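You operate a simulated robot arm through the tools that you are given. There is no shell and no other tool.

Carry out the task below with a simulated two-armed robot. There is one attempt and no reset: what you move stays moved.

JOB
Test the battery box's newest pack in the holder and keep the reading.
Fine: meter on V, TEST lit, box shut again, the pack stays in the holder; press HOLD once, last.

Only the result counts: the job must be done as asked and must still hold three seconds after the hand-in. Knocking over, shifting, dropping, spilling or breaking anything else fails it.

ROBOT AND FRAMES
Two 7-joint arms with two-finger parallel grippers on one trunk that stands fixed in place. Base frame: the origin is at the foot of the trunk, x ahead of it, y to its left, z up; the work surface is at about z = 73. Readings come in cm, degrees, newtons and seconds.
The left shoulder is at [7.1, 15.6, 105.5], the right one opposite. Payload 3.91 kg a hand.
Tool frame (each hand has its own): the origin (TCP) lies between the finger pads and is the grasp point; the fingertips stand 3 cm ahead of it; z points along the fingers, y is the line along which they close. The gripper opens to 11 cm. The fingers are 2 cm wide and 1 cm thick; the gripper's body (4.8 by 11.2 cm) begins 5.5 cm behind the TCP.
Orientation is that of the tool frame in the base frame, as a unit quaternion [w, x, y, z]. With the fingers straight down and closing along the base's y, the tool's x points along the base's -x, its y along +y and its z along -z.

CONTROLS
- The arms move only by the tool send_rows. It takes "left_deltas", "right_deltas" or both (then of equal length, played together; a hand with none holds still); each is a list of rows, each a list of 7 numbers: the turn, a rotation vector about the base's x, y, z in degrees, then the shift along the base's x, y, z in cm, then the closure, from 0 (fully open) to 1 (shut). In form: [[ax, ay, az, dx, dy, dz, claw], ...]. A call has 1 to 20 rows; each row is the pose to reach, as a shift and turn from the pose commanded when the call began. Each row takes 0.2 s and may step no farther than 5 cm and 8.6 degrees from the row before; otherwise, or with a gripper value out of range, the whole call is refused. Where a pose cannot be reached the arm comes as near as it can. A force on the tool above 40 N (or 10 N above the force at the start of the call, whichever is more), or a blocked arm, ends the call early, and 0.2 s more pass. Each finger travels about 10.8 cm/s and halts on what it meets, pressing with about 44 N; the grip force reading is that of the motor and also rises with nothing between the fingers. The clock runs only during rows and for 0.2 s after the last one: add rows that repeat a pose to give the fingers time. The reply holds the time, the measured pose of the TCP, the force on the tool along the base axes, the opening and the grip force, in the units named above and with some noise, with the torque about the TCP (base axes, N m) and any sound that the robot's microphone picked up, and new pictures: "views" is both (left out), scene, wrist or none (wrist: the cameras of the hands that moved).
- Cameras (640 x 400 px; columns grow to the right, rows downward): "scene" is now at [13.27, 2.8, 131.01]; the picture's right is [0.30, -0.95, 0.00], its down [-0.38, -0.12, -0.92] and it looks along [0.88, 0.27, -0.39] (base axes); focal length 343 px, centre (320, 200). "left" rides on the left gripper at [7.2, -1.7, -10.3] in its tool frame; the picture's right is [0.23, 0.97, 0.00], its down [-0.76, 0.18, -0.62] and it looks along [-0.61, 0.14, 0.78] (tool axes); focal length 222 px, centre (320, 200). "right" rides on the right gripper at [7.2, 1.7, -10.3] in its tool frame; the picture's right is [-0.23, 0.97, 0.00], its down [-0.76, -0.18, -0.62] and it looks along [-0.61, -0.14, 0.78] (tool axes); focal length 222 px, centre (320, 200). There is no depth. A picture from a camera that has moved, and an enlarged one, comes with that camera's place and axes in the base frame and with its lens. The place of the scene camera against the robot may be out by one fixed shift of up to 1.2 cm in any direction.
- lift_body(by): slides the trunk up (or, below 0, down) by that many cm; the arms and the scene camera ride with it, the base frame stays. It gives what a move gives, with no picture.
- head_to(pan, tilt): turns the head with the scene camera to pan (to the left, within 86 degrees either way) and tilt (down, from -29 to 69), counted from straight ahead of the robot. It gives what a move gives, and a new picture of the scene camera.
- close_up(camera, box): a new picture of the part [left, top, right, bottom] of that camera's present view, enlarged. It takes no simulated time.
- job_done(): hands the job in; it is judged then, once.

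Nothing tells you positions but the pictures and the camera data. Unless the task says otherwise, let go and move clear before handing in.

The tools are called after "Request:" as a command line: name --argument value ..., lists and objects as JSON in quotes. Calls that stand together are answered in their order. send_rows: Moves the arms, as the interface text tells. Its arguments: {"type":"object","properties":{"left_deltas":{"type":"array","items":{"type":"array","items":{"type":"number"}}},"right_deltas":{"type":"array","items":{"type":"array","items":{"type":"number"}}},"views":{"type":"string","enum":["both","scene","wrist","none"]}},"required":[]} The other tools are called the same way: lift_body (by) slides the trunk up or down; head_to (pan, tilt) turns the head that bears the scene camera; close_up (camera, box) takes an enlarged picture of a part of a camera's view; job_done () hands the job in.

At the start:

```text
time: 0.0
left_tool_pos: [63.02, 65.81, 109.54]
left_orientation: [0.0, 0.0, 1.0, 0.0]
left_ft_force: [0.0, 0.3, -0.1]
left_wrist_torque: [-0.01, -0.01, 0.02]
left_grip_width: 11.01
left_finger_force: 0.0
right_tool_pos: [69.05, 1.68, 105.53]
right_orientation: [0.0, -0.001, 1.0, 0.0]
right_ft_force: [-0.9, 0.8, -1.0]
right_wrist_torque: [-0.01, 0.03, -0.01]
right_grip_width: 10.98
right_finger_force: 0.0
trunk travel left (down, up): [-50.0, 44.0]
head pan, tilt: [17.3, 23.2]
```

scene: 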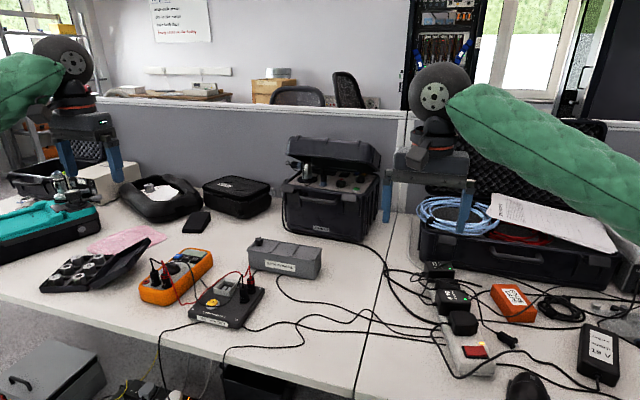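
right: 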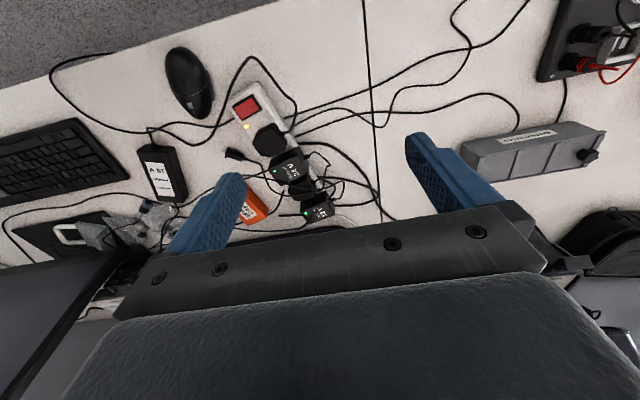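
left: 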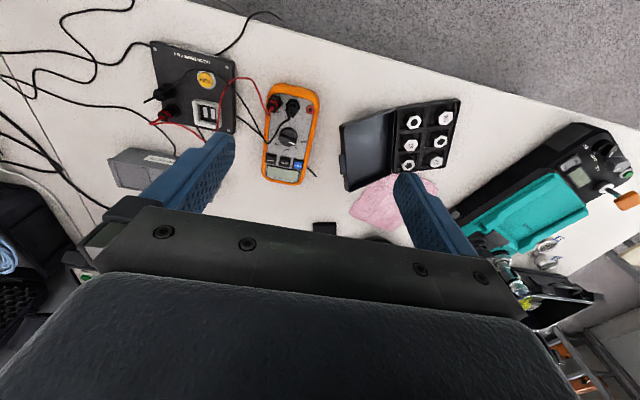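

I see a table with an orange multimeter, a dark holder panel with a yellow button and a battery slot, a grey box labelled something, and an open tray of nuts. I will take enlarged pictures first to identify each item before moving.

Request:
close_up --camera "scene" --box '[120, 220, 340, 340]'

Request:
close_up --camera "left" --box '[80, 20, 340, 210]'

Request:
close_up --camera "scene" --box '[0, 160, 220, 310]'

Request:
close_up --camera "left" --box '[320, 80, 480, 210]'

Request:
close_up --camera "right" --box '[400, 0, 640, 200]'

```text
2.91 times, centred on (230, 280) of scene
camera zoom: at [13.27, 2.8, 131.01], right [0.3, -0.95, 0.0], down [-0.38, -0.12, -0.92], along [0.88, 0.27, -0.39], focal length 997 px, centre (582, -33)
```

zoom: 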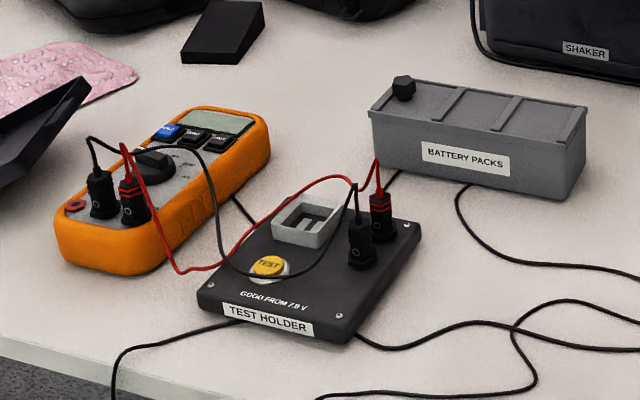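

```text
2.11 times, centred on (210, 115) of left
camera zoom: at [55.74, 64.01, 119.71], right [-0.23, 0.97, 0.0], down [0.76, 0.18, 0.62], along [0.61, 0.14, -0.78], focal length 468 px, centre (552, 379)
```

zoom: 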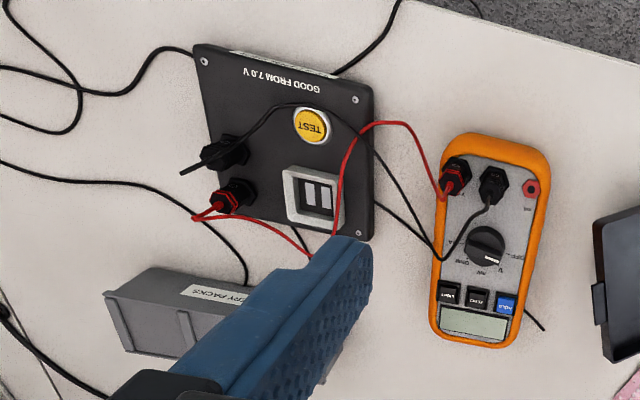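

```text
2.67 times, centred on (110, 235) of scene
camera zoom: at [13.27, 2.8, 131.01], right [0.3, -0.95, 0.0], down [-0.38, -0.12, -0.92], along [0.88, 0.27, -0.39], focal length 914 px, centre (880, 107)
```

zoom: 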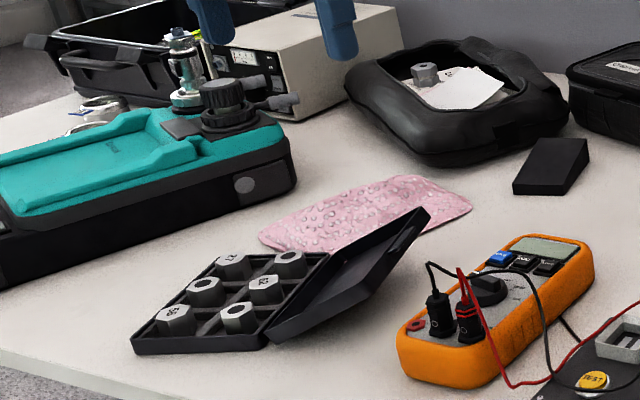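

```text
3.08 times, centred on (400, 145) of left
camera zoom: at [55.74, 64.01, 119.71], right [-0.23, 0.97, 0.0], down [0.76, 0.18, 0.62], along [0.61, 0.14, -0.78], focal length 684 px, centre (74, 369)
```

zoom: 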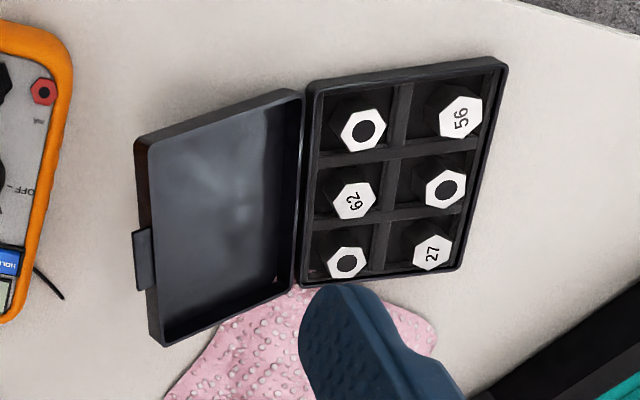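

```text
2.00 times, centred on (520, 100) of right
camera zoom: at [61.74, 3.42, 115.73], right [0.23, 0.97, 0.0], down [0.76, -0.18, 0.62], along [0.61, -0.14, -0.78], focal length 444 px, centre (-80, 400)
```

zoom: 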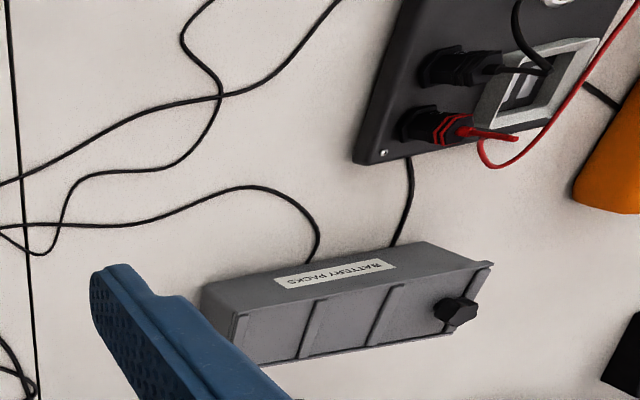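

The meter, the test holder, and the grey "BATTERY PACKS" box are identified. I'll zoom on details: the meter's dial, the holder's slot and the box lid.

Request:
close_up --camera "left" --box '[250, 75, 330, 190]'

Request:
close_up --camera "left" --box '[140, 35, 250, 145]'

Request:
close_up --camera "scene" --box '[235, 225, 335, 290]'

Request:
close_up --camera "right" --box '[440, 100, 640, 210]'

Request:
close_up --camera "scene" --box '[130, 235, 275, 335]'

```text
3.48 times, centred on (290, 132) of left
camera zoom: at [55.74, 64.01, 119.71], right [-0.23, 0.97, 0.0], down [0.76, 0.18, 0.62], along [0.61, 0.14, -0.78], focal length 773 px, centre (424, 435)
```

zoom: 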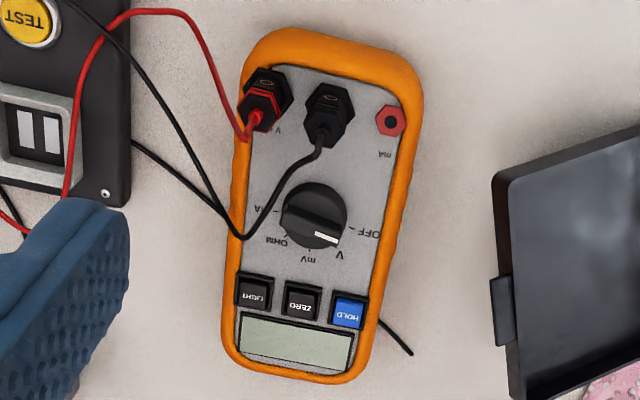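

```text
3.64 times, centred on (195, 90) of left
camera zoom: at [55.74, 64.01, 119.71], right [-0.23, 0.97, 0.0], down [0.76, 0.18, 0.62], along [0.61, 0.14, -0.78], focal length 808 px, centre (774, 600)
```

zoom: 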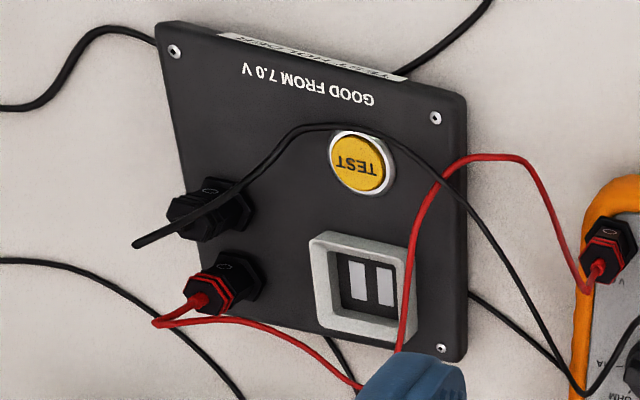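

```text
6.15 times, centred on (285, 258) of scene
camera zoom: at [13.27, 2.8, 131.01], right [0.3, -0.95, 0.0], down [-0.38, -0.12, -0.92], along [0.88, 0.27, -0.39], focal length 2110 px, centre (535, -154)
```

zoom: 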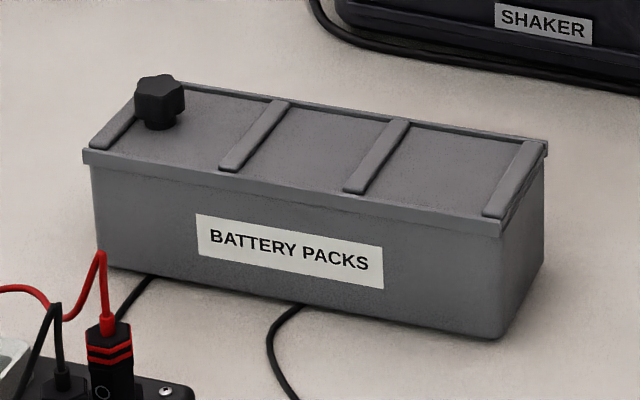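

```text
3.20 times, centred on (540, 155) of right
camera zoom: at [61.74, 3.42, 115.73], right [0.23, 0.97, 0.0], down [0.76, -0.18, 0.62], along [0.61, -0.14, -0.78], focal length 711 px, centre (-384, 344)
```

zoom: 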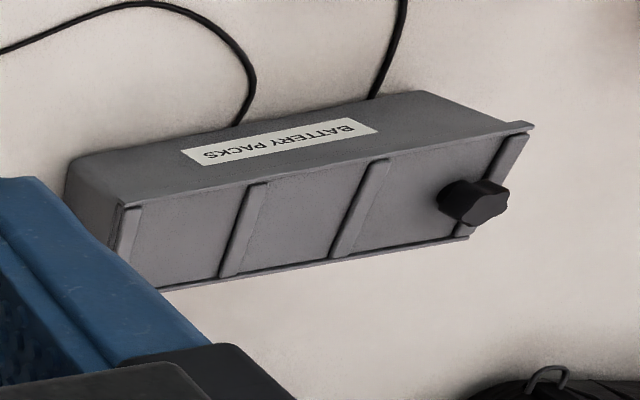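

```text
4.00 times, centred on (202, 285) of scene
camera zoom: at [13.27, 2.8, 131.01], right [0.3, -0.95, 0.0], down [-0.38, -0.12, -0.92], along [0.88, 0.27, -0.39], focal length 1372 px, centre (790, -140)
```

zoom: 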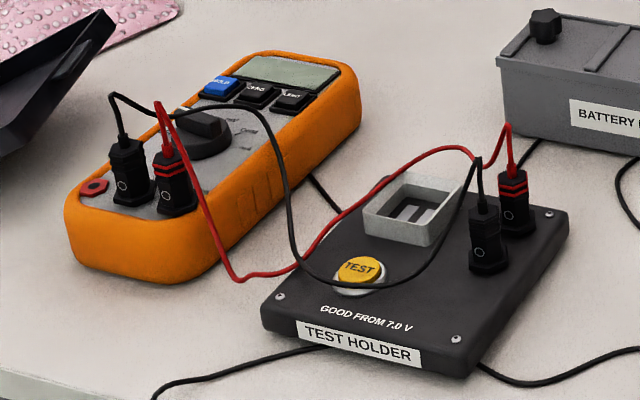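

The meter dial seems to stand at OFF or V, and the box has a lid with ribs between two rails and a star knob at its left end. I'll zoom further on the knob, lid ends and dial.

Request:
close_up --camera "scene" --box '[244, 232, 276, 252]'

Request:
close_up --camera "scene" --box '[290, 240, 325, 282]'

Request:
close_up --camera "left" --box '[275, 120, 315, 170]'

Request:
close_up --camera "right" --box '[540, 120, 620, 180]'

Request:
close_up --camera "scene" --box '[215, 270, 245, 300]'

```text
16.00 times, centred on (260, 242) of scene
camera zoom: at [13.27, 2.8, 131.01], right [0.3, -0.95, 0.0], down [-0.38, -0.12, -0.92], along [0.88, 0.27, -0.39], focal length 5486 px, centre (1280, -472)
```

zoom: 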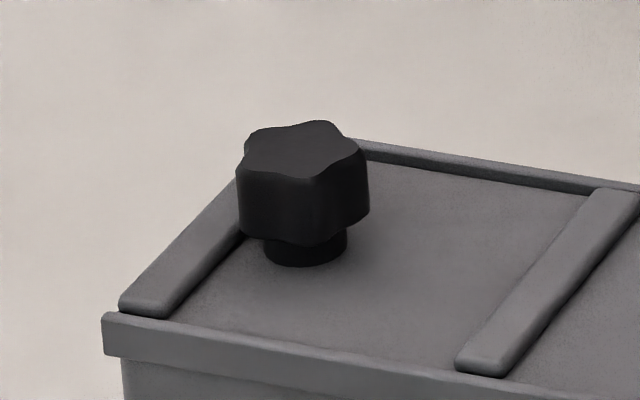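

```text
9.52 times, centred on (308, 261) of scene
camera zoom: at [13.27, 2.8, 131.01], right [0.3, -0.95, 0.0], down [-0.38, -0.12, -0.92], along [0.88, 0.27, -0.39], focal length 3266 px, centre (439, -381)
```

zoom: 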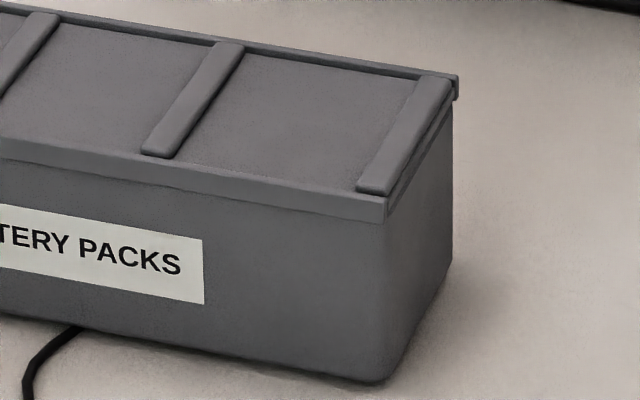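

```text
8.00 times, centred on (295, 145) of left
camera zoom: at [55.74, 64.01, 119.71], right [-0.23, 0.97, 0.0], down [0.76, 0.18, 0.62], along [0.61, 0.14, -0.78], focal length 1777 px, centre (520, 640)
```

zoom: 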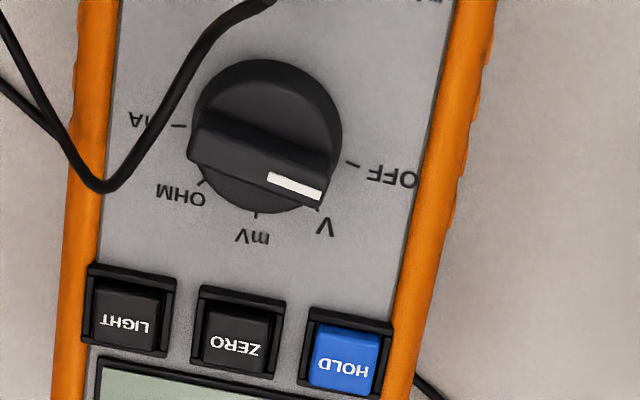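

```text
6.67 times, centred on (580, 150) of right
camera zoom: at [61.74, 3.42, 115.73], right [0.23, 0.97, 0.0], down [0.76, -0.18, 0.62], along [0.61, -0.14, -0.78], focal length 1481 px, centre (-1413, 533)
```

zoom: 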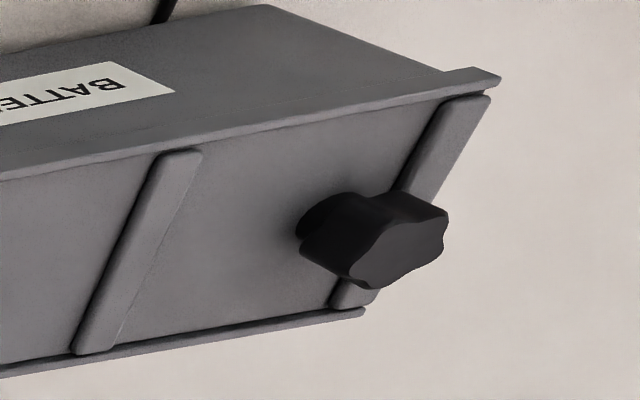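

```text
13.33 times, centred on (230, 285) of scene
camera zoom: at [13.27, 2.8, 131.01], right [0.3, -0.95, 0.0], down [-0.38, -0.12, -0.92], along [0.88, 0.27, -0.39], focal length 4572 px, centre (1520, -933)
```

zoom: 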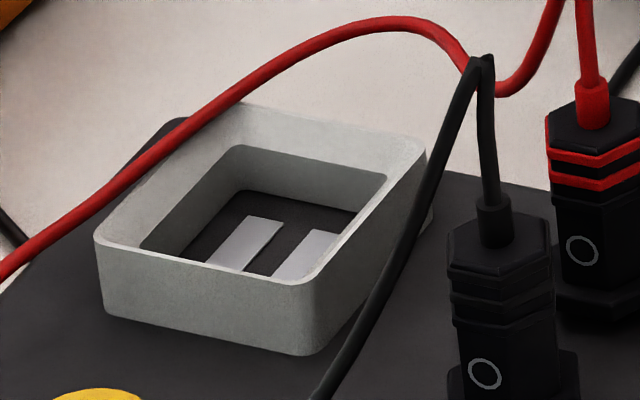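

The dial bar is parallel to the OFF–mA line, so it's at OFF and must turn one step clockwise (seen from above) to V. The lid looks like a slide lid with its knob near (89.7, 44, 82); I'll bring the left hand over toward it, tilted forward for reach, and look with its camera.

Request:
send_rows --left_deltas '[[0, -4.3, 0, 3, -3.1, -1.0, 0], [0, -8.6, 0, 6, -6.2, -2.5, 0], [0, -12.9, 0, 9, -9.3, -4, 0], [0, -17.2, 0, 12, -12.4, -5.5, 0], [0, -21.5, 0, 15, -15.5, -7, 0], [0, -25.8, 0, 18, -18.6, -8.5, 0], [0, -30, 0, 21, -21.8, -10, 0], [0, -30, 0, 21, -21.8, -10, 0]]' --views "both"

```text
time: 1.8
left_tool_pos: [84.02, 44.08, 99.45]
left_orientation: [0.26, 0.0, 0.966, 0.0]
left_ft_force: [0.4, -0.1, -0.2]
left_wrist_torque: [0.0, -0.03, 0.0]
left_grip_width: 11.0
left_finger_force: 0.1
right_tool_pos: [68.95, 1.57, 105.7]
right_orientation: [0.0, 0.0, 1.0, 0.0]
right_ft_force: [-0.2, 0.7, -0.1]
right_wrist_torque: [-0.06, 0.01, 0.0]
right_grip_width: 11.03
right_finger_force: 0.0
trunk travel left (down, up): [-50.0, 44.0]
head pan, tilt: [17.3, 23.2]
camera scene: at [13.19, 2.82, 131.03], right [0.3, -0.95, 0.0], down [-0.38, -0.12, -0.92], along [0.88, 0.27, -0.39], focal length 343 px, centre (320, 200)
camera left: at [72.49, 42.18, 104.73], right [-0.2, 0.97, -0.11], down [0.35, 0.18, 0.92], along [0.92, 0.14, -0.37], focal length 222 px, centre (320, 200)
```

scene: 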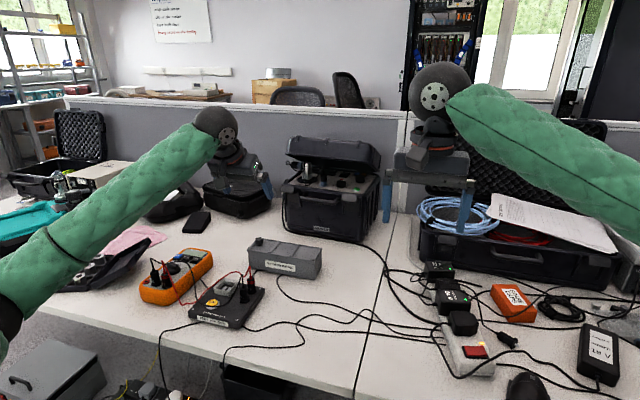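
left: 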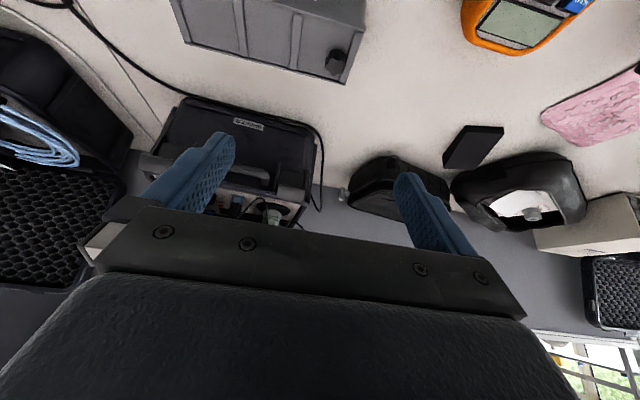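

The hand reached the pose; the knob appears at about (89.5, 44.4). I'll zoom from this nearer camera to fix the knob and lid geometry.

Request:
close_up --camera "left" --box '[160, 0, 400, 100]'

Request:
close_up --camera "left" --box '[310, 30, 370, 90]'

```text
2.67 times, centred on (280, 50) of left
camera zoom: at [72.49, 42.18, 104.73], right [-0.2, 0.97, -0.11], down [0.35, 0.18, 0.92], along [0.92, 0.14, -0.37], focal length 592 px, centre (427, 600)
```

zoom: 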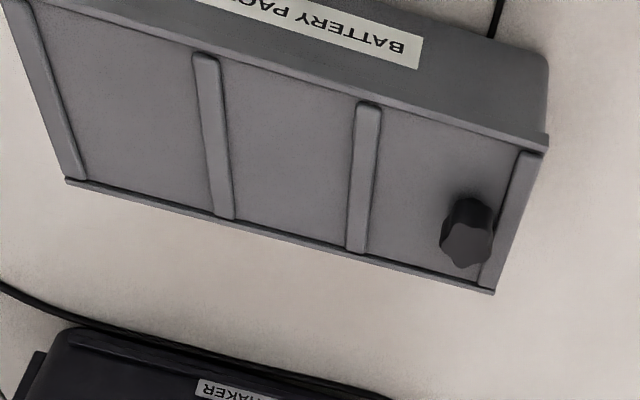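

```text
6.67 times, centred on (340, 60) of left
camera zoom: at [72.49, 42.18, 104.73], right [-0.2, 0.97, -0.11], down [0.35, 0.18, 0.92], along [0.92, 0.14, -0.37], focal length 1481 px, centre (187, 1133)
```

zoom: 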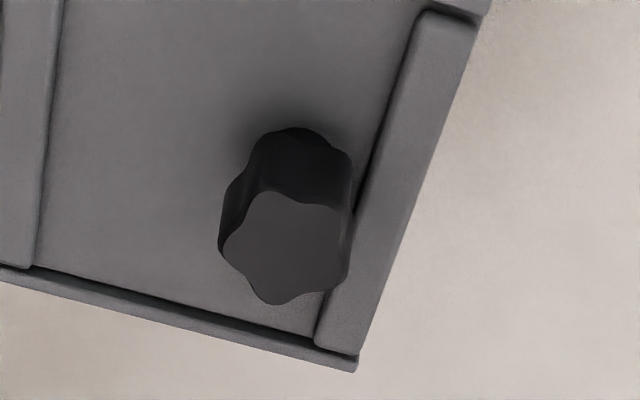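

Knob centre comes out near (90.4, 44.8), top z≈81, box x 87–94, y 26.5–47, top ≈78.7. Before pulling I want to see whether either end has a stop, so I zoom on both ends.

Request:
close_up --camera "scene" --box '[308, 243, 326, 262]'

Request:
close_up --camera "scene" --box '[245, 236, 265, 256]'

Request:
close_up --camera "left" --box '[160, 0, 210, 60]'

Request:
close_up --camera "left" --box '[320, 15, 385, 95]'

Request:
close_up --camera "right" --box '[450, 140, 520, 200]'

```text
16.00 times, centred on (317, 252) of scene
camera zoom: at [13.19, 2.82, 131.03], right [0.3, -0.95, 0.0], down [-0.38, -0.12, -0.92], along [0.88, 0.27, -0.39], focal length 5486 px, centre (368, -640)
```

zoom: 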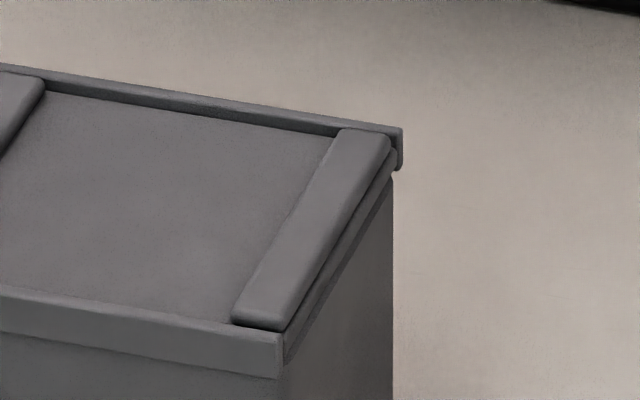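

```text
16.00 times, centred on (255, 246) of scene
camera zoom: at [13.19, 2.82, 131.03], right [0.3, -0.95, 0.0], down [-0.38, -0.12, -0.92], along [0.88, 0.27, -0.39], focal length 5486 px, centre (1360, -536)
```

zoom: 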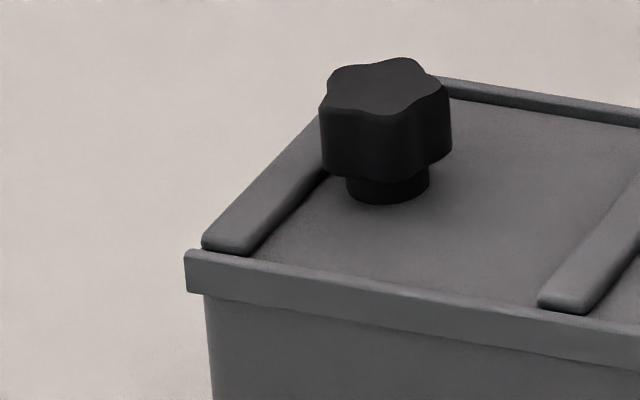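

```text
6.67 times, centred on (185, 30) of left
camera zoom: at [72.49, 42.18, 104.73], right [-0.2, 0.97, -0.11], down [0.35, 0.18, 0.92], along [0.92, 0.14, -0.37], focal length 1481 px, centre (1220, 1333)
```

zoom: 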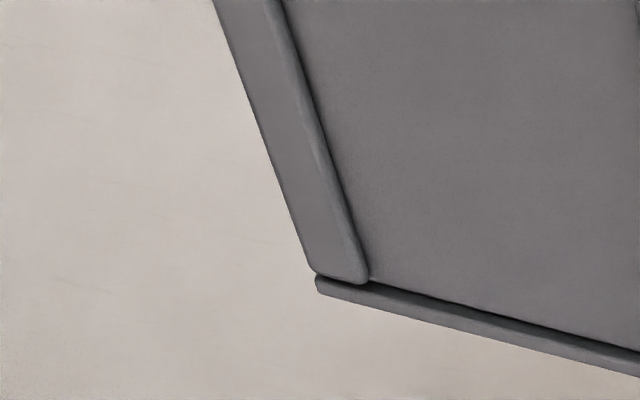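

```text
5.00 times, centred on (352, 55) of left
camera zoom: at [72.49, 42.18, 104.73], right [-0.2, 0.97, -0.11], down [0.35, 0.18, 0.92], along [0.92, 0.14, -0.37], focal length 1111 px, centre (158, 925)
```

zoom: 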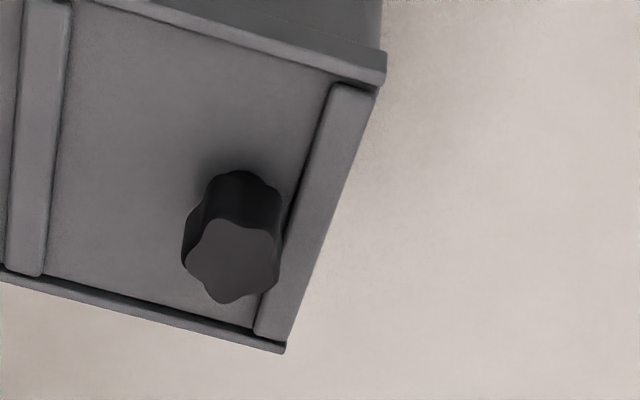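

```text
6.67 times, centred on (485, 170) of right
camera zoom: at [61.67, 3.44, 115.78], right [0.23, 0.97, 0.0], down [0.76, -0.18, 0.62], along [0.61, -0.14, -0.78], focal length 1481 px, centre (-780, 400)
```

zoom: 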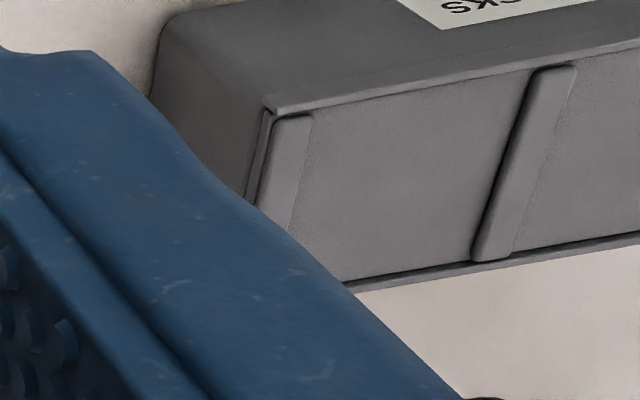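

Both ends look open and the rails run along y, so the lid should slide toward the knob end (+y). First I test in free air whether the hand can follow it out to y≈61 at this tilt.

Request:
send_rows --left_deltas '[[0, 0, 0, 1.5, 4, -3, 0], [0, 0, 0, 3, 8, -6, 0], [0, 0, 0, 4.5, 12, -9, 0], [0, 0, 0, 5.2, 16, -11, 0], [0, 0, 0, 5.2, 17, -12.5, 0], [0, 0, 0, 5.2, 17, -12.5, 0]]' --views "none"

```text
refused: row 1 steps farther than a row can; nothing moved
```

Request:
send_rows --left_deltas '[[0, 0, 0, 1, 3, -2, 0], [0, 0, 0, 2, 6, -4, 0], [0, 0, 0, 3, 9, -6, 0], [0, 0, 0, 4, 12, -8, 0], [0, 0, 0, 5.2, 15, -10, 0], [0, 0, 0, 5.2, 17, -12.5, 0], [0, 0, 0, 5.2, 17, -12.5, 0]]' --views "none"

```text
time: 3.4
left_tool_pos: [89.11, 60.85, 86.91]
left_orientation: [0.259, 0.0, 0.966, 0.0]
left_ft_force: [0.0, 0.9, -0.2]
left_wrist_torque: [0.02, -0.01, 0.01]
left_grip_width: 11.01
left_finger_force: 0.1
right_tool_pos: [68.96, 1.64, 105.66]
right_orientation: [0.0, -0.001, 1.0, 0.0]
right_ft_force: [0.4, -0.7, -0.8]
right_wrist_torque: [-0.03, -0.03, 0.0]
right_grip_width: 11.01
right_finger_force: 0.0
trunk travel left (down, up): [-50.0, 44.0]
head pan, tilt: [17.3, 23.2]
```

Reach is fine. Now I go above the knob at (89.2, 44.8, 87), half-close the fingers and check alignment before descending.

Request:
send_rows --left_deltas '[[0, 0, 0, 0, -4.1, 0, 0.2], [0, 0, 0, 0, -8.2, 0, 0.4], [0, 0, 0, 0, -12.3, 0, 0.5], [0, 0, 0, 0, -16.2, 0, 0.5], [0, 0, 0, 0, -16.2, -1, 0.5], [0, 0, 0, 0, -16.2, -1, 0.5]]' --views "both"

Request:
close_up --camera "left" --box '[220, 90, 420, 215]'

Request:
close_up --camera "scene" --box '[230, 200, 330, 270]'

```text
time: 4.8
left_tool_pos: [89.22, 44.62, 85.99]
left_orientation: [0.258, 0.0, 0.966, 0.0]
left_ft_force: [0.6, 0.4, 0.8]
left_wrist_torque: [0.03, 0.0, 0.02]
left_grip_width: 5.47
left_finger_force: 0.0
right_tool_pos: [68.98, 1.6, 105.62]
right_orientation: [0.0, 0.0, 1.0, 0.0]
right_ft_force: [-0.1, 0.2, 0.8]
right_wrist_torque: [0.01, 0.01, 0.0]
right_grip_width: 10.99
right_finger_force: 0.1
trunk travel left (down, up): [-50.0, 44.0]
head pan, tilt: [17.3, 23.2]
camera scene: at [13.28, 2.74, 131.01], right [0.3, -0.95, 0.0], down [-0.38, -0.12, -0.92], along [0.88, 0.27, -0.39], focal length 343 px, centre (320, 200)
camera left: at [77.7, 42.87, 91.23], right [-0.2, 0.97, -0.11], down [0.35, 0.18, 0.92], along [0.92, 0.14, -0.37], focal length 222 px, centre (320, 200)
```

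scene: 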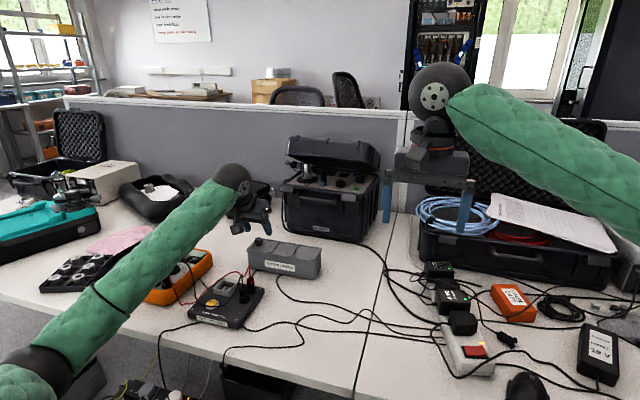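
left: 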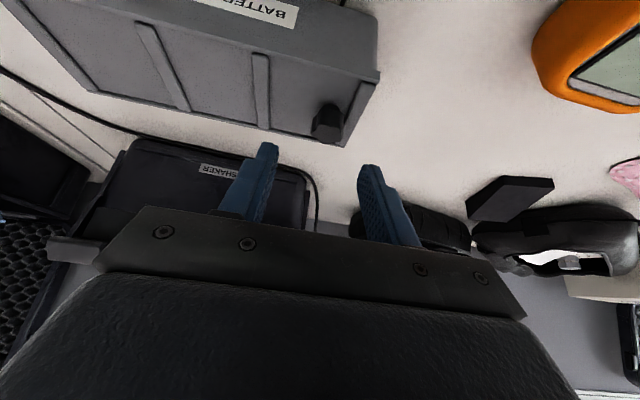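

```text
3.20 times, centred on (320, 152) of left
camera zoom: at [77.7, 42.87, 91.23], right [-0.2, 0.97, -0.11], down [0.35, 0.18, 0.92], along [0.92, 0.14, -0.37], focal length 711 px, centre (320, 352)
```

zoom: 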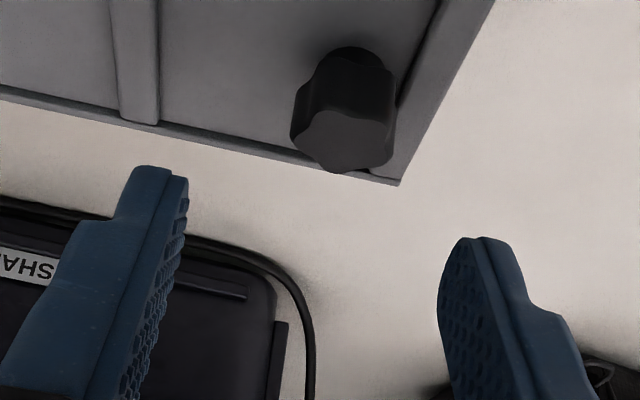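

```text
5.71 times, centred on (280, 235) of scene
camera zoom: at [13.28, 2.74, 131.01], right [0.3, -0.95, 0.0], down [-0.38, -0.12, -0.92], along [0.88, 0.27, -0.39], focal length 1959 px, centre (549, 0)
```

zoom: 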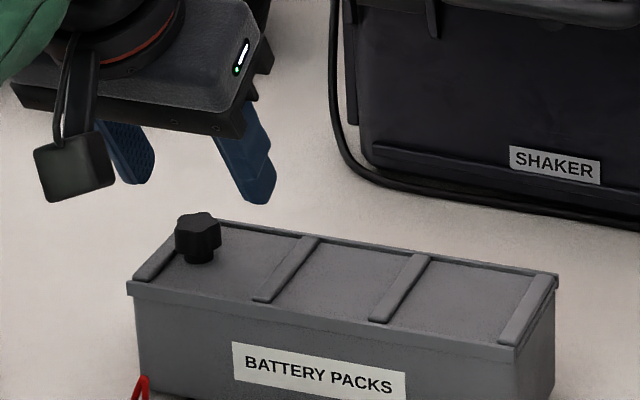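

Knob top centre computes to about (90.5, 45.0, 81). I descend with the fingers straddling it and check.

Request:
send_rows --left_deltas '[[0, 0, 0, 0, 0.1, -1, 0.5], [0, 0, 0, 0, 0.1, -2, 0.5], [0, 0, 0, 0.1, 0.1, -3, 0.5], [0, 0, 0, 0.1, 0.1, -3, 0.5]]' --views "wrist"

Request:
close_up --camera "left" --box '[220, 90, 420, 215]'

Request:
close_up --camera "scene" --box '[235, 215, 285, 255]'

```text
time: 5.8
left_tool_pos: [89.34, 44.79, 82.87]
left_orientation: [0.259, 0.0, 0.966, 0.001]
left_ft_force: [-0.1, -0.9, -0.2]
left_wrist_torque: [-0.03, 0.0, 0.01]
left_grip_width: 5.53
left_finger_force: 0.0
right_tool_pos: [68.99, 1.77, 105.58]
right_orientation: [0.0, -0.001, 1.0, -0.001]
right_ft_force: [0.3, 0.1, 0.1]
right_wrist_torque: [0.03, -0.02, 0.0]
right_grip_width: 11.0
right_finger_force: 0.1
trunk travel left (down, up): [-50.0, 44.0]
head pan, tilt: [17.3, 23.2]
camera left: at [77.82, 43.05, 88.19], right [-0.2, 0.97, -0.11], down [0.35, 0.18, 0.92], along [0.92, 0.14, -0.37], focal length 222 px, centre (320, 200)
```

left: 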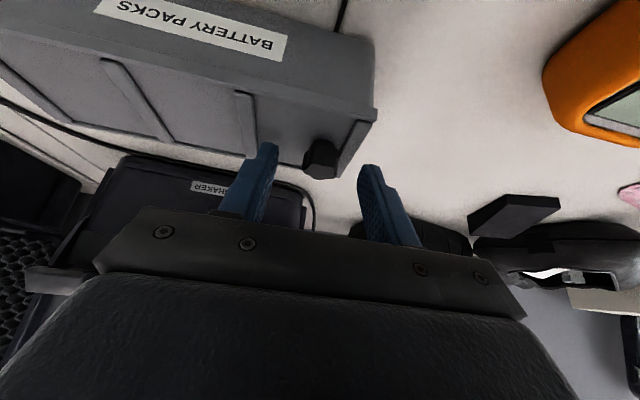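

```text
3.20 times, centred on (320, 152) of left
camera zoom: at [77.82, 43.05, 88.19], right [-0.2, 0.97, -0.11], down [0.35, 0.18, 0.92], along [0.92, 0.14, -0.37], focal length 711 px, centre (320, 352)
```

zoom: 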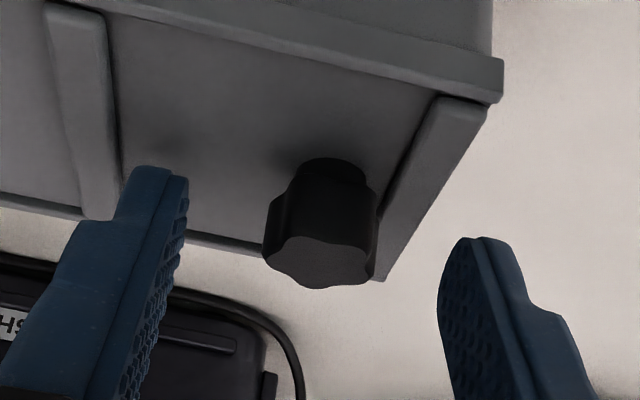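

```text
10.00 times, centred on (260, 235) of scene
camera zoom: at [13.27, 2.78, 131.01], right [0.3, -0.95, 0.0], down [-0.38, -0.12, -0.92], along [0.88, 0.27, -0.39], focal length 3429 px, centre (920, -150)
```

zoom: 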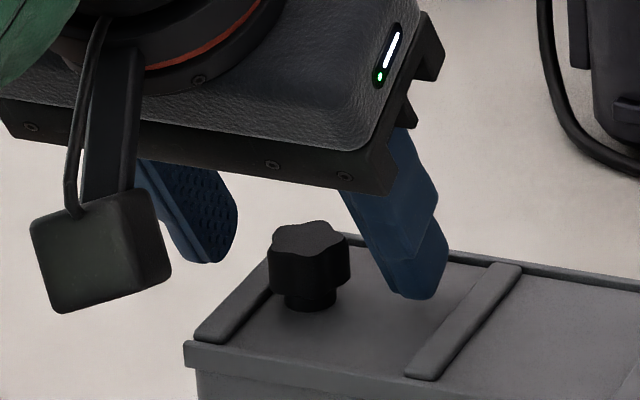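

The fingertips straddle the knob (centre ≈(90.5, 44.8)). I lower slightly more and close on it.

Request:
send_rows --left_deltas '[[0, 0, 0, 0, 0, -0.25, 0.5], [0, 0, 0, 0, 0, -0.25, 0.65], [0, 0, 0, 0, 0, -0.25, 0.75], [0, 0, 0, 0, 0, -0.25, 0.85], [0, 0, 0, 0, 0, -0.25, 0.9], [0, 0, 0, 0, 0, -0.25, 0.9]]' --views "wrist"

Request:
close_up --camera "scene" --box '[235, 215, 285, 255]'

```text
time: 7.2
left_tool_pos: [89.2, 44.92, 82.7]
left_orientation: [0.258, 0.0, 0.966, 0.0]
left_ft_force: [-1.5, -2.4, 0.0]
left_wrist_torque: [-0.06, 0.01, -0.01]
left_grip_width: 2.21
left_finger_force: 43.8
right_tool_pos: [69.04, 1.63, 105.62]
right_orientation: [-0.001, 0.0, 1.0, 0.0]
right_ft_force: [-0.2, -0.8, -0.1]
right_wrist_torque: [-0.01, 0.01, 0.0]
right_grip_width: 11.0
right_finger_force: 0.0
trunk travel left (down, up): [-50.0, 44.0]
head pan, tilt: [17.3, 23.2]
camera left: at [77.83, 43.05, 87.92], right [-0.2, 0.97, -0.11], down [0.35, 0.18, 0.92], along [0.92, 0.14, -0.37], focal length 222 px, centre (320, 200)
```

left: 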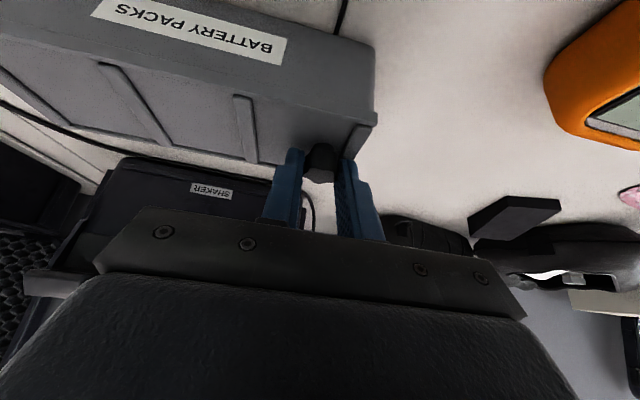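

```text
10.00 times, centred on (260, 235) of scene
camera zoom: at [13.28, 2.77, 131.01], right [0.3, -0.95, 0.0], down [-0.38, -0.12, -0.92], along [0.88, 0.27, -0.39], focal length 3429 px, centre (920, -150)
```

zoom: 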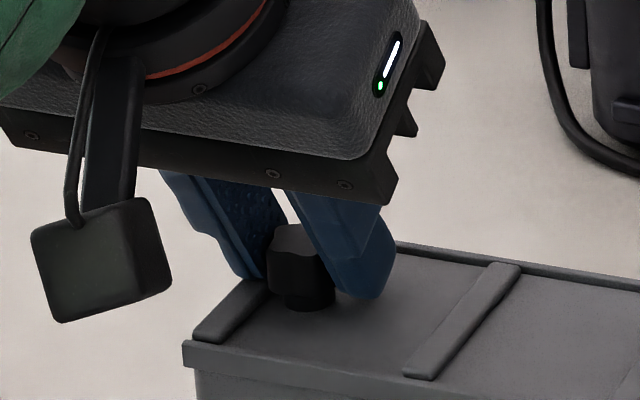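

The knob is gripped (2.2 cm). Now a tiny pull of 0.6 cm toward +y, watching the force and whether the lid or the box moves.

Request:
send_rows --left_deltas '[[0, 0, 0, 0, 0.2, 0, 0.9], [0, 0, 0, 0, 0.4, 0, 0.9], [0, 0, 0, 0, 0.6, 0, 0.9]]' --views "none"

Request:
close_up --camera "scene" --box '[235, 225, 335, 290]'

```text
time: 8.0
left_tool_pos: [89.34, 45.5, 82.7]
left_orientation: [0.258, -0.001, 0.966, 0.0]
left_ft_force: [0.4, -2.5, 0.0]
left_wrist_torque: [-0.03, 0.1, 0.02]
left_grip_width: 2.23
left_finger_force: 44.4
right_tool_pos: [69.08, 1.77, 105.47]
right_orientation: [0.0, 0.0, 1.0, -0.001]
right_ft_force: [0.7, -0.9, -0.6]
right_wrist_torque: [-0.02, 0.0, 0.02]
right_grip_width: 11.01
right_finger_force: 0.0
trunk travel left (down, up): [-50.0, 44.0]
head pan, tilt: [17.3, 23.2]
```

```text
6.15 times, centred on (285, 258) of scene
camera zoom: at [13.3, 2.79, 131.01], right [0.3, -0.95, 0.0], down [-0.38, -0.12, -0.92], along [0.88, 0.27, -0.4], focal length 2110 px, centre (535, -154)
```

zoom: 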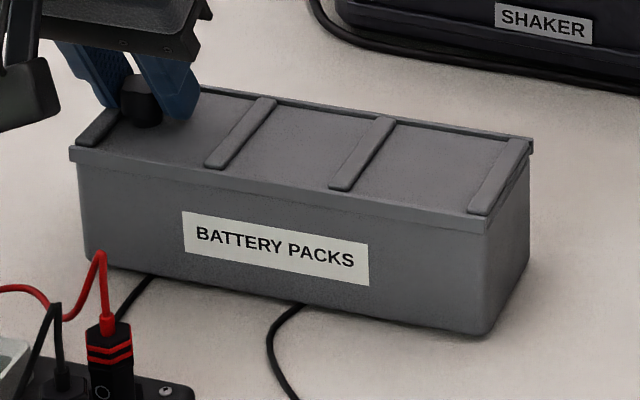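

The whole box shifted about 0.6 cm with the lid, so pulling +y doesn't slide the lid freely. I'll move back exactly 0.6 cm and see whether the lid slides in −y or the box returns with it.

Request:
send_rows --left_deltas '[[0, 0, 0, 0, -0.15, 0, 0.9], [0, 0, 0, 0, -0.3, 0, 0.9], [0, 0, 0, 0, -0.45, 0, 0.9], [0, 0, 0, 0, -0.6, 0, 0.9]]' --views "none"

Request:
close_up --camera "scene" --box '[235, 225, 335, 290]'

```text
time: 9.0
left_tool_pos: [89.24, 44.9, 82.62]
left_orientation: [0.259, 0.0, 0.966, 0.0]
left_ft_force: [0.1, 0.1, 0.3]
left_wrist_torque: [0.05, 0.05, 0.03]
left_grip_width: 2.23
left_finger_force: 44.1
right_tool_pos: [69.12, 1.67, 105.54]
right_orientation: [0.0, 0.001, 1.0, 0.0]
right_ft_force: [0.3, 0.6, 0.3]
right_wrist_torque: [0.03, -0.01, 0.01]
right_grip_width: 11.01
right_finger_force: 0.1
trunk travel left (down, up): [-50.0, 44.0]
head pan, tilt: [17.3, 23.2]
```

```text
6.15 times, centred on (285, 258) of scene
camera zoom: at [13.28, 2.78, 131.01], right [0.3, -0.95, 0.0], down [-0.38, -0.12, -0.92], along [0.88, 0.27, -0.4], focal length 2110 px, centre (535, -154)
```

zoom: 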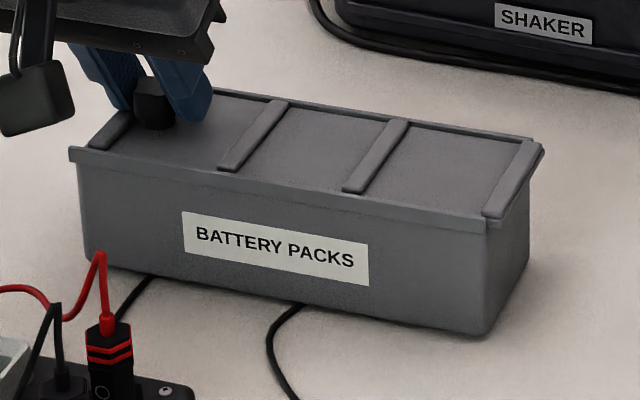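

The lid slides freely toward −y (box body now sits 0.6 cm off, which I can correct later). I slide the lid −y in steps and watch.

Request:
send_rows --left_deltas '[[0, 0, 0, 0, -1, 0, 0.9], [0, 0, 0, 0, -2, 0, 0.9], [0, 0, 0, 0, -3, 0, 0.9], [0, 0, 0, 0, -4, 0, 0.9], [0, 0, 0, 0, -5, 0, 0.9], [0, 0, 0, 0, -6, 0, 0.9]]' --views "scene"

Request:
close_up --camera "scene" --box '[235, 225, 335, 290]'

```text
time: 10.4
left_tool_pos: [89.34, 38.87, 82.77]
left_orientation: [0.257, 0.001, 0.966, 0.0]
left_ft_force: [-1.2, 0.4, -0.5]
left_wrist_torque: [-0.01, 0.08, -0.02]
left_grip_width: 2.21
left_finger_force: 44.2
right_tool_pos: [68.97, 1.61, 105.6]
right_orientation: [0.0, 0.0, 1.0, 0.0]
right_ft_force: [0.2, -0.7, 0.3]
right_wrist_torque: [0.04, -0.02, -0.02]
right_grip_width: 11.01
right_finger_force: 0.0
trunk travel left (down, up): [-50.0, 44.0]
head pan, tilt: [17.3, 23.2]
camera scene: at [13.31, 2.79, 131.0], right [0.3, -0.95, 0.0], down [-0.38, -0.12, -0.92], along [0.88, 0.27, -0.4], focal length 343 px, centre (320, 200)
```

scene: 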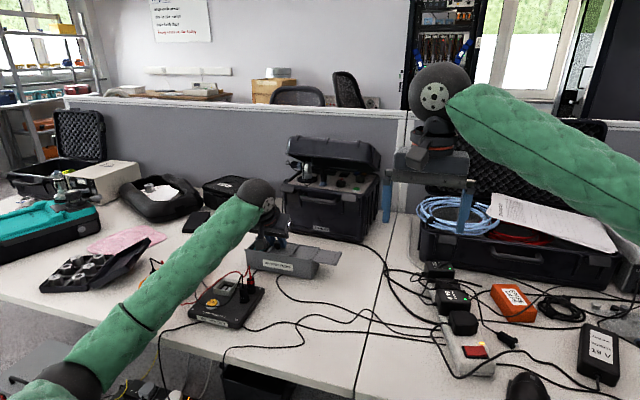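

```text
6.15 times, centred on (285, 258) of scene
camera zoom: at [13.31, 2.79, 131.0], right [0.3, -0.95, 0.0], down [-0.38, -0.12, -0.92], along [0.88, 0.27, -0.4], focal length 2110 px, centre (535, -154)
```

zoom: 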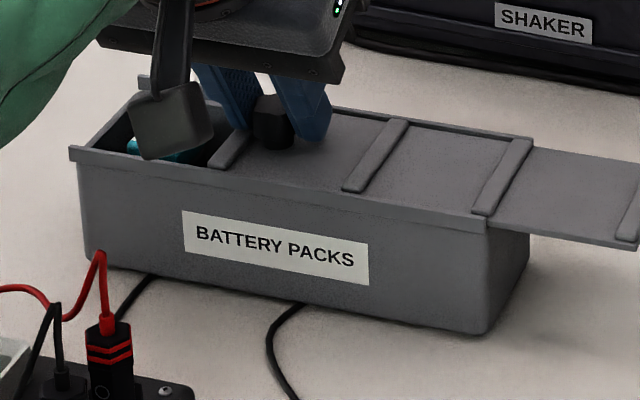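

The lid slides cleanly and packs show inside. I continue sliding a further 6 cm.

Request:
send_rows --left_deltas '[[0, 0, 0, 0, -1, 0, 0.9], [0, 0, 0, 0, -2, 0, 0.9], [0, 0, 0, 0, -3, 0, 0.9], [0, 0, 0, 0, -4, 0, 0.9], [0, 0, 0, 0, -5, 0, 0.9], [0, 0, 0, 0, -6, 0, 0.9]]' --views "scene"

Request:
close_up --camera "scene" --box '[235, 215, 355, 290]'

```text
time: 11.8
left_tool_pos: [89.25, 32.83, 82.64]
left_orientation: [0.258, 0.0, 0.966, 0.001]
left_ft_force: [-1.1, 0.1, -0.1]
left_wrist_torque: [0.11, 0.17, 0.0]
left_grip_width: 2.21
left_finger_force: 44.0
right_tool_pos: [68.93, 1.57, 105.48]
right_orientation: [0.0, 0.0, 1.0, 0.0]
right_ft_force: [-0.8, -0.2, 0.5]
right_wrist_torque: [0.01, -0.01, -0.01]
right_grip_width: 10.98
right_finger_force: 0.2
trunk travel left (down, up): [-50.0, 44.0]
head pan, tilt: [17.3, 23.2]
camera scene: at [13.31, 2.77, 131.01], right [0.3, -0.95, 0.0], down [-0.38, -0.12, -0.92], along [0.88, 0.27, -0.4], focal length 343 px, centre (320, 200)
```

scene: 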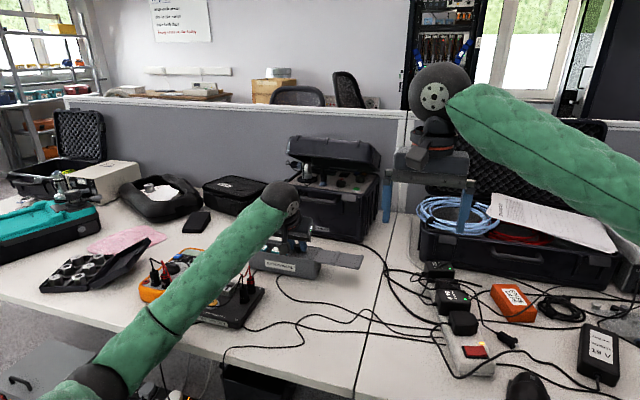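

```text
5.33 times, centred on (295, 252) of scene
camera zoom: at [13.31, 2.77, 131.01], right [0.3, -0.95, 0.0], down [-0.38, -0.12, -0.92], along [0.88, 0.27, -0.4], focal length 1829 px, centre (453, -80)
```

zoom: 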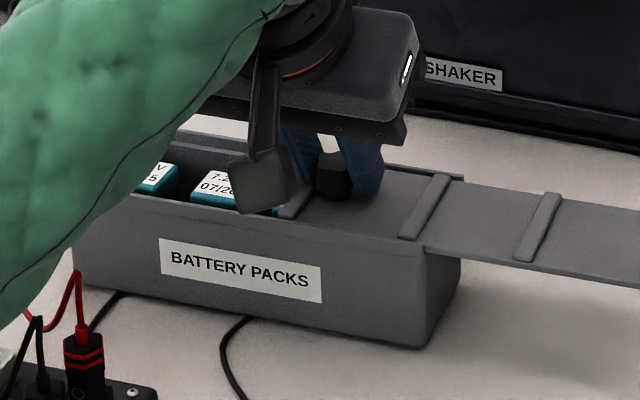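

The packs' labels begin to show (e.g. "7.2V 07/20.."). I slide another 2 cm and check the box stays put.

Request:
send_rows --left_deltas '[[0, 0, 0, 0, -0.7, 0, 0.9], [0, 0, 0, 0, -1.4, 0, 0.9], [0, 0, 0, 0, -2, 0, 0.9]]' --views "none"

Request:
close_up --camera "scene" --box '[235, 215, 355, 290]'

Request:
close_up --camera "left" --box '[240, 20, 520, 200]'

```text
time: 12.6
left_tool_pos: [89.36, 30.76, 82.68]
left_orientation: [0.259, 0.001, 0.966, -0.001]
left_ft_force: [2.0, 0.7, 0.2]
left_wrist_torque: [0.01, -0.03, -0.04]
left_grip_width: 2.21
left_finger_force: 43.7
right_tool_pos: [69.08, 1.67, 105.53]
right_orientation: [0.0, 0.0, 1.0, 0.0]
right_ft_force: [0.3, -0.2, -0.7]
right_wrist_torque: [-0.02, 0.01, -0.03]
right_grip_width: 10.97
right_finger_force: 0.0
trunk travel left (down, up): [-50.0, 44.0]
head pan, tilt: [17.3, 23.2]
```

```text
5.33 times, centred on (295, 252) of scene
camera zoom: at [13.31, 2.77, 131.01], right [0.3, -0.95, 0.0], down [-0.38, -0.12, -0.92], along [0.88, 0.27, -0.4], focal length 1829 px, centre (453, -80)
```

zoom: 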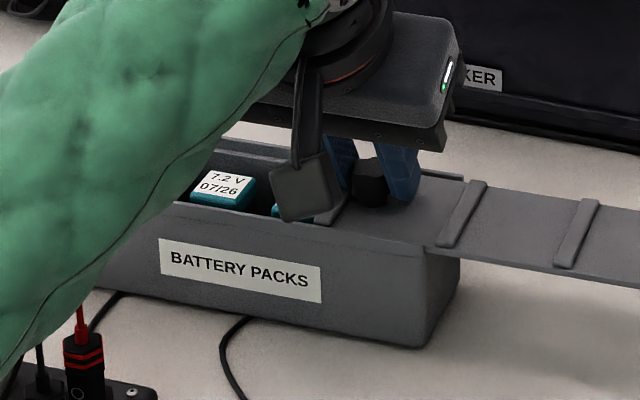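

```text
2.22 times, centred on (380, 110) of left
camera zoom: at [77.85, 29.08, 87.92], right [-0.2, 0.97, -0.11], down [0.35, 0.18, 0.92], along [0.92, 0.14, -0.37], focal length 494 px, centre (187, 400)
```

zoom: 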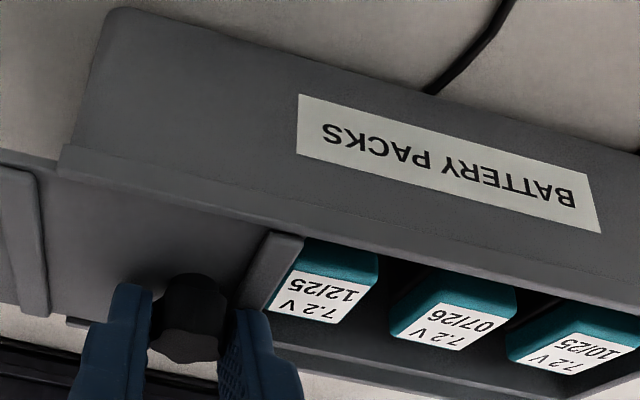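

Three packs are visible: 10/25, 07/26, 12/25. A fourth could still be under the lid, so I slide a bit more.

Request:
send_rows --left_deltas '[[0, 0, 0, 0, -0.5, 0, 0.9], [0, 0, 0, 0, -1.0, 0, 0.9], [0, 0, 0, 0, -1.5, 0, 0.9]]' --views "none"

Request:
close_up --camera "scene" --box '[235, 215, 355, 290]'

Request:
close_up --camera "left" --box '[240, 20, 520, 200]'

```text
time: 13.4
left_tool_pos: [89.4, 29.29, 82.63]
left_orientation: [0.258, -0.001, 0.966, 0.0]
left_ft_force: [2.4, -0.2, 0.5]
left_wrist_torque: [0.04, -0.08, 0.04]
left_grip_width: 2.22
left_finger_force: 43.9
right_tool_pos: [69.11, 1.68, 105.46]
right_orientation: [0.0, 0.0, 1.0, 0.0]
right_ft_force: [0.0, 0.2, 0.8]
right_wrist_torque: [0.01, 0.01, 0.0]
right_grip_width: 11.01
right_finger_force: 0.0
trunk travel left (down, up): [-50.0, 44.0]
head pan, tilt: [17.3, 23.2]
```

```text
5.33 times, centred on (295, 252) of scene
camera zoom: at [13.29, 2.77, 131.01], right [0.3, -0.95, 0.0], down [-0.38, -0.12, -0.92], along [0.88, 0.27, -0.4], focal length 1829 px, centre (453, -80)
```

zoom: 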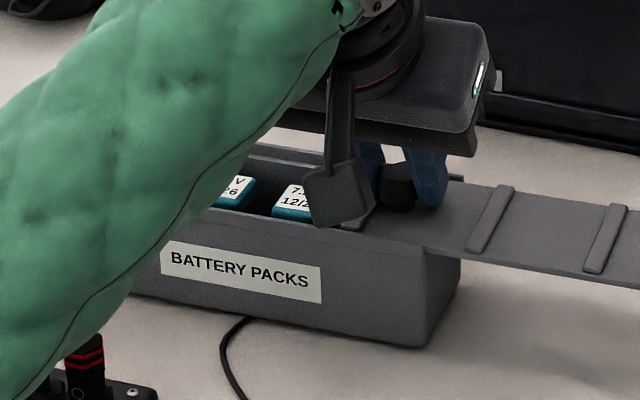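

```text
2.22 times, centred on (380, 110) of left
camera zoom: at [77.83, 27.59, 87.93], right [-0.2, 0.97, -0.11], down [0.35, 0.18, 0.92], along [0.92, 0.14, -0.37], focal length 494 px, centre (187, 400)
```

zoom: 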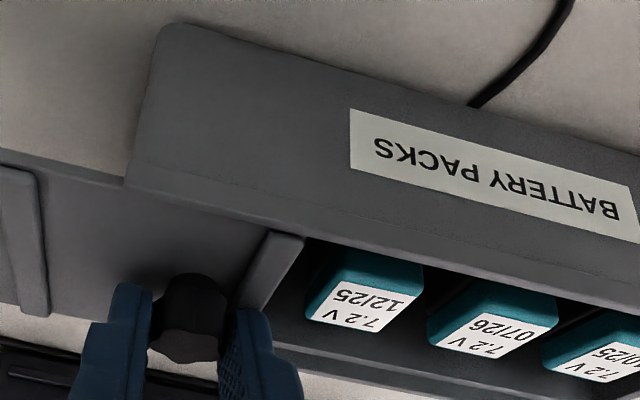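

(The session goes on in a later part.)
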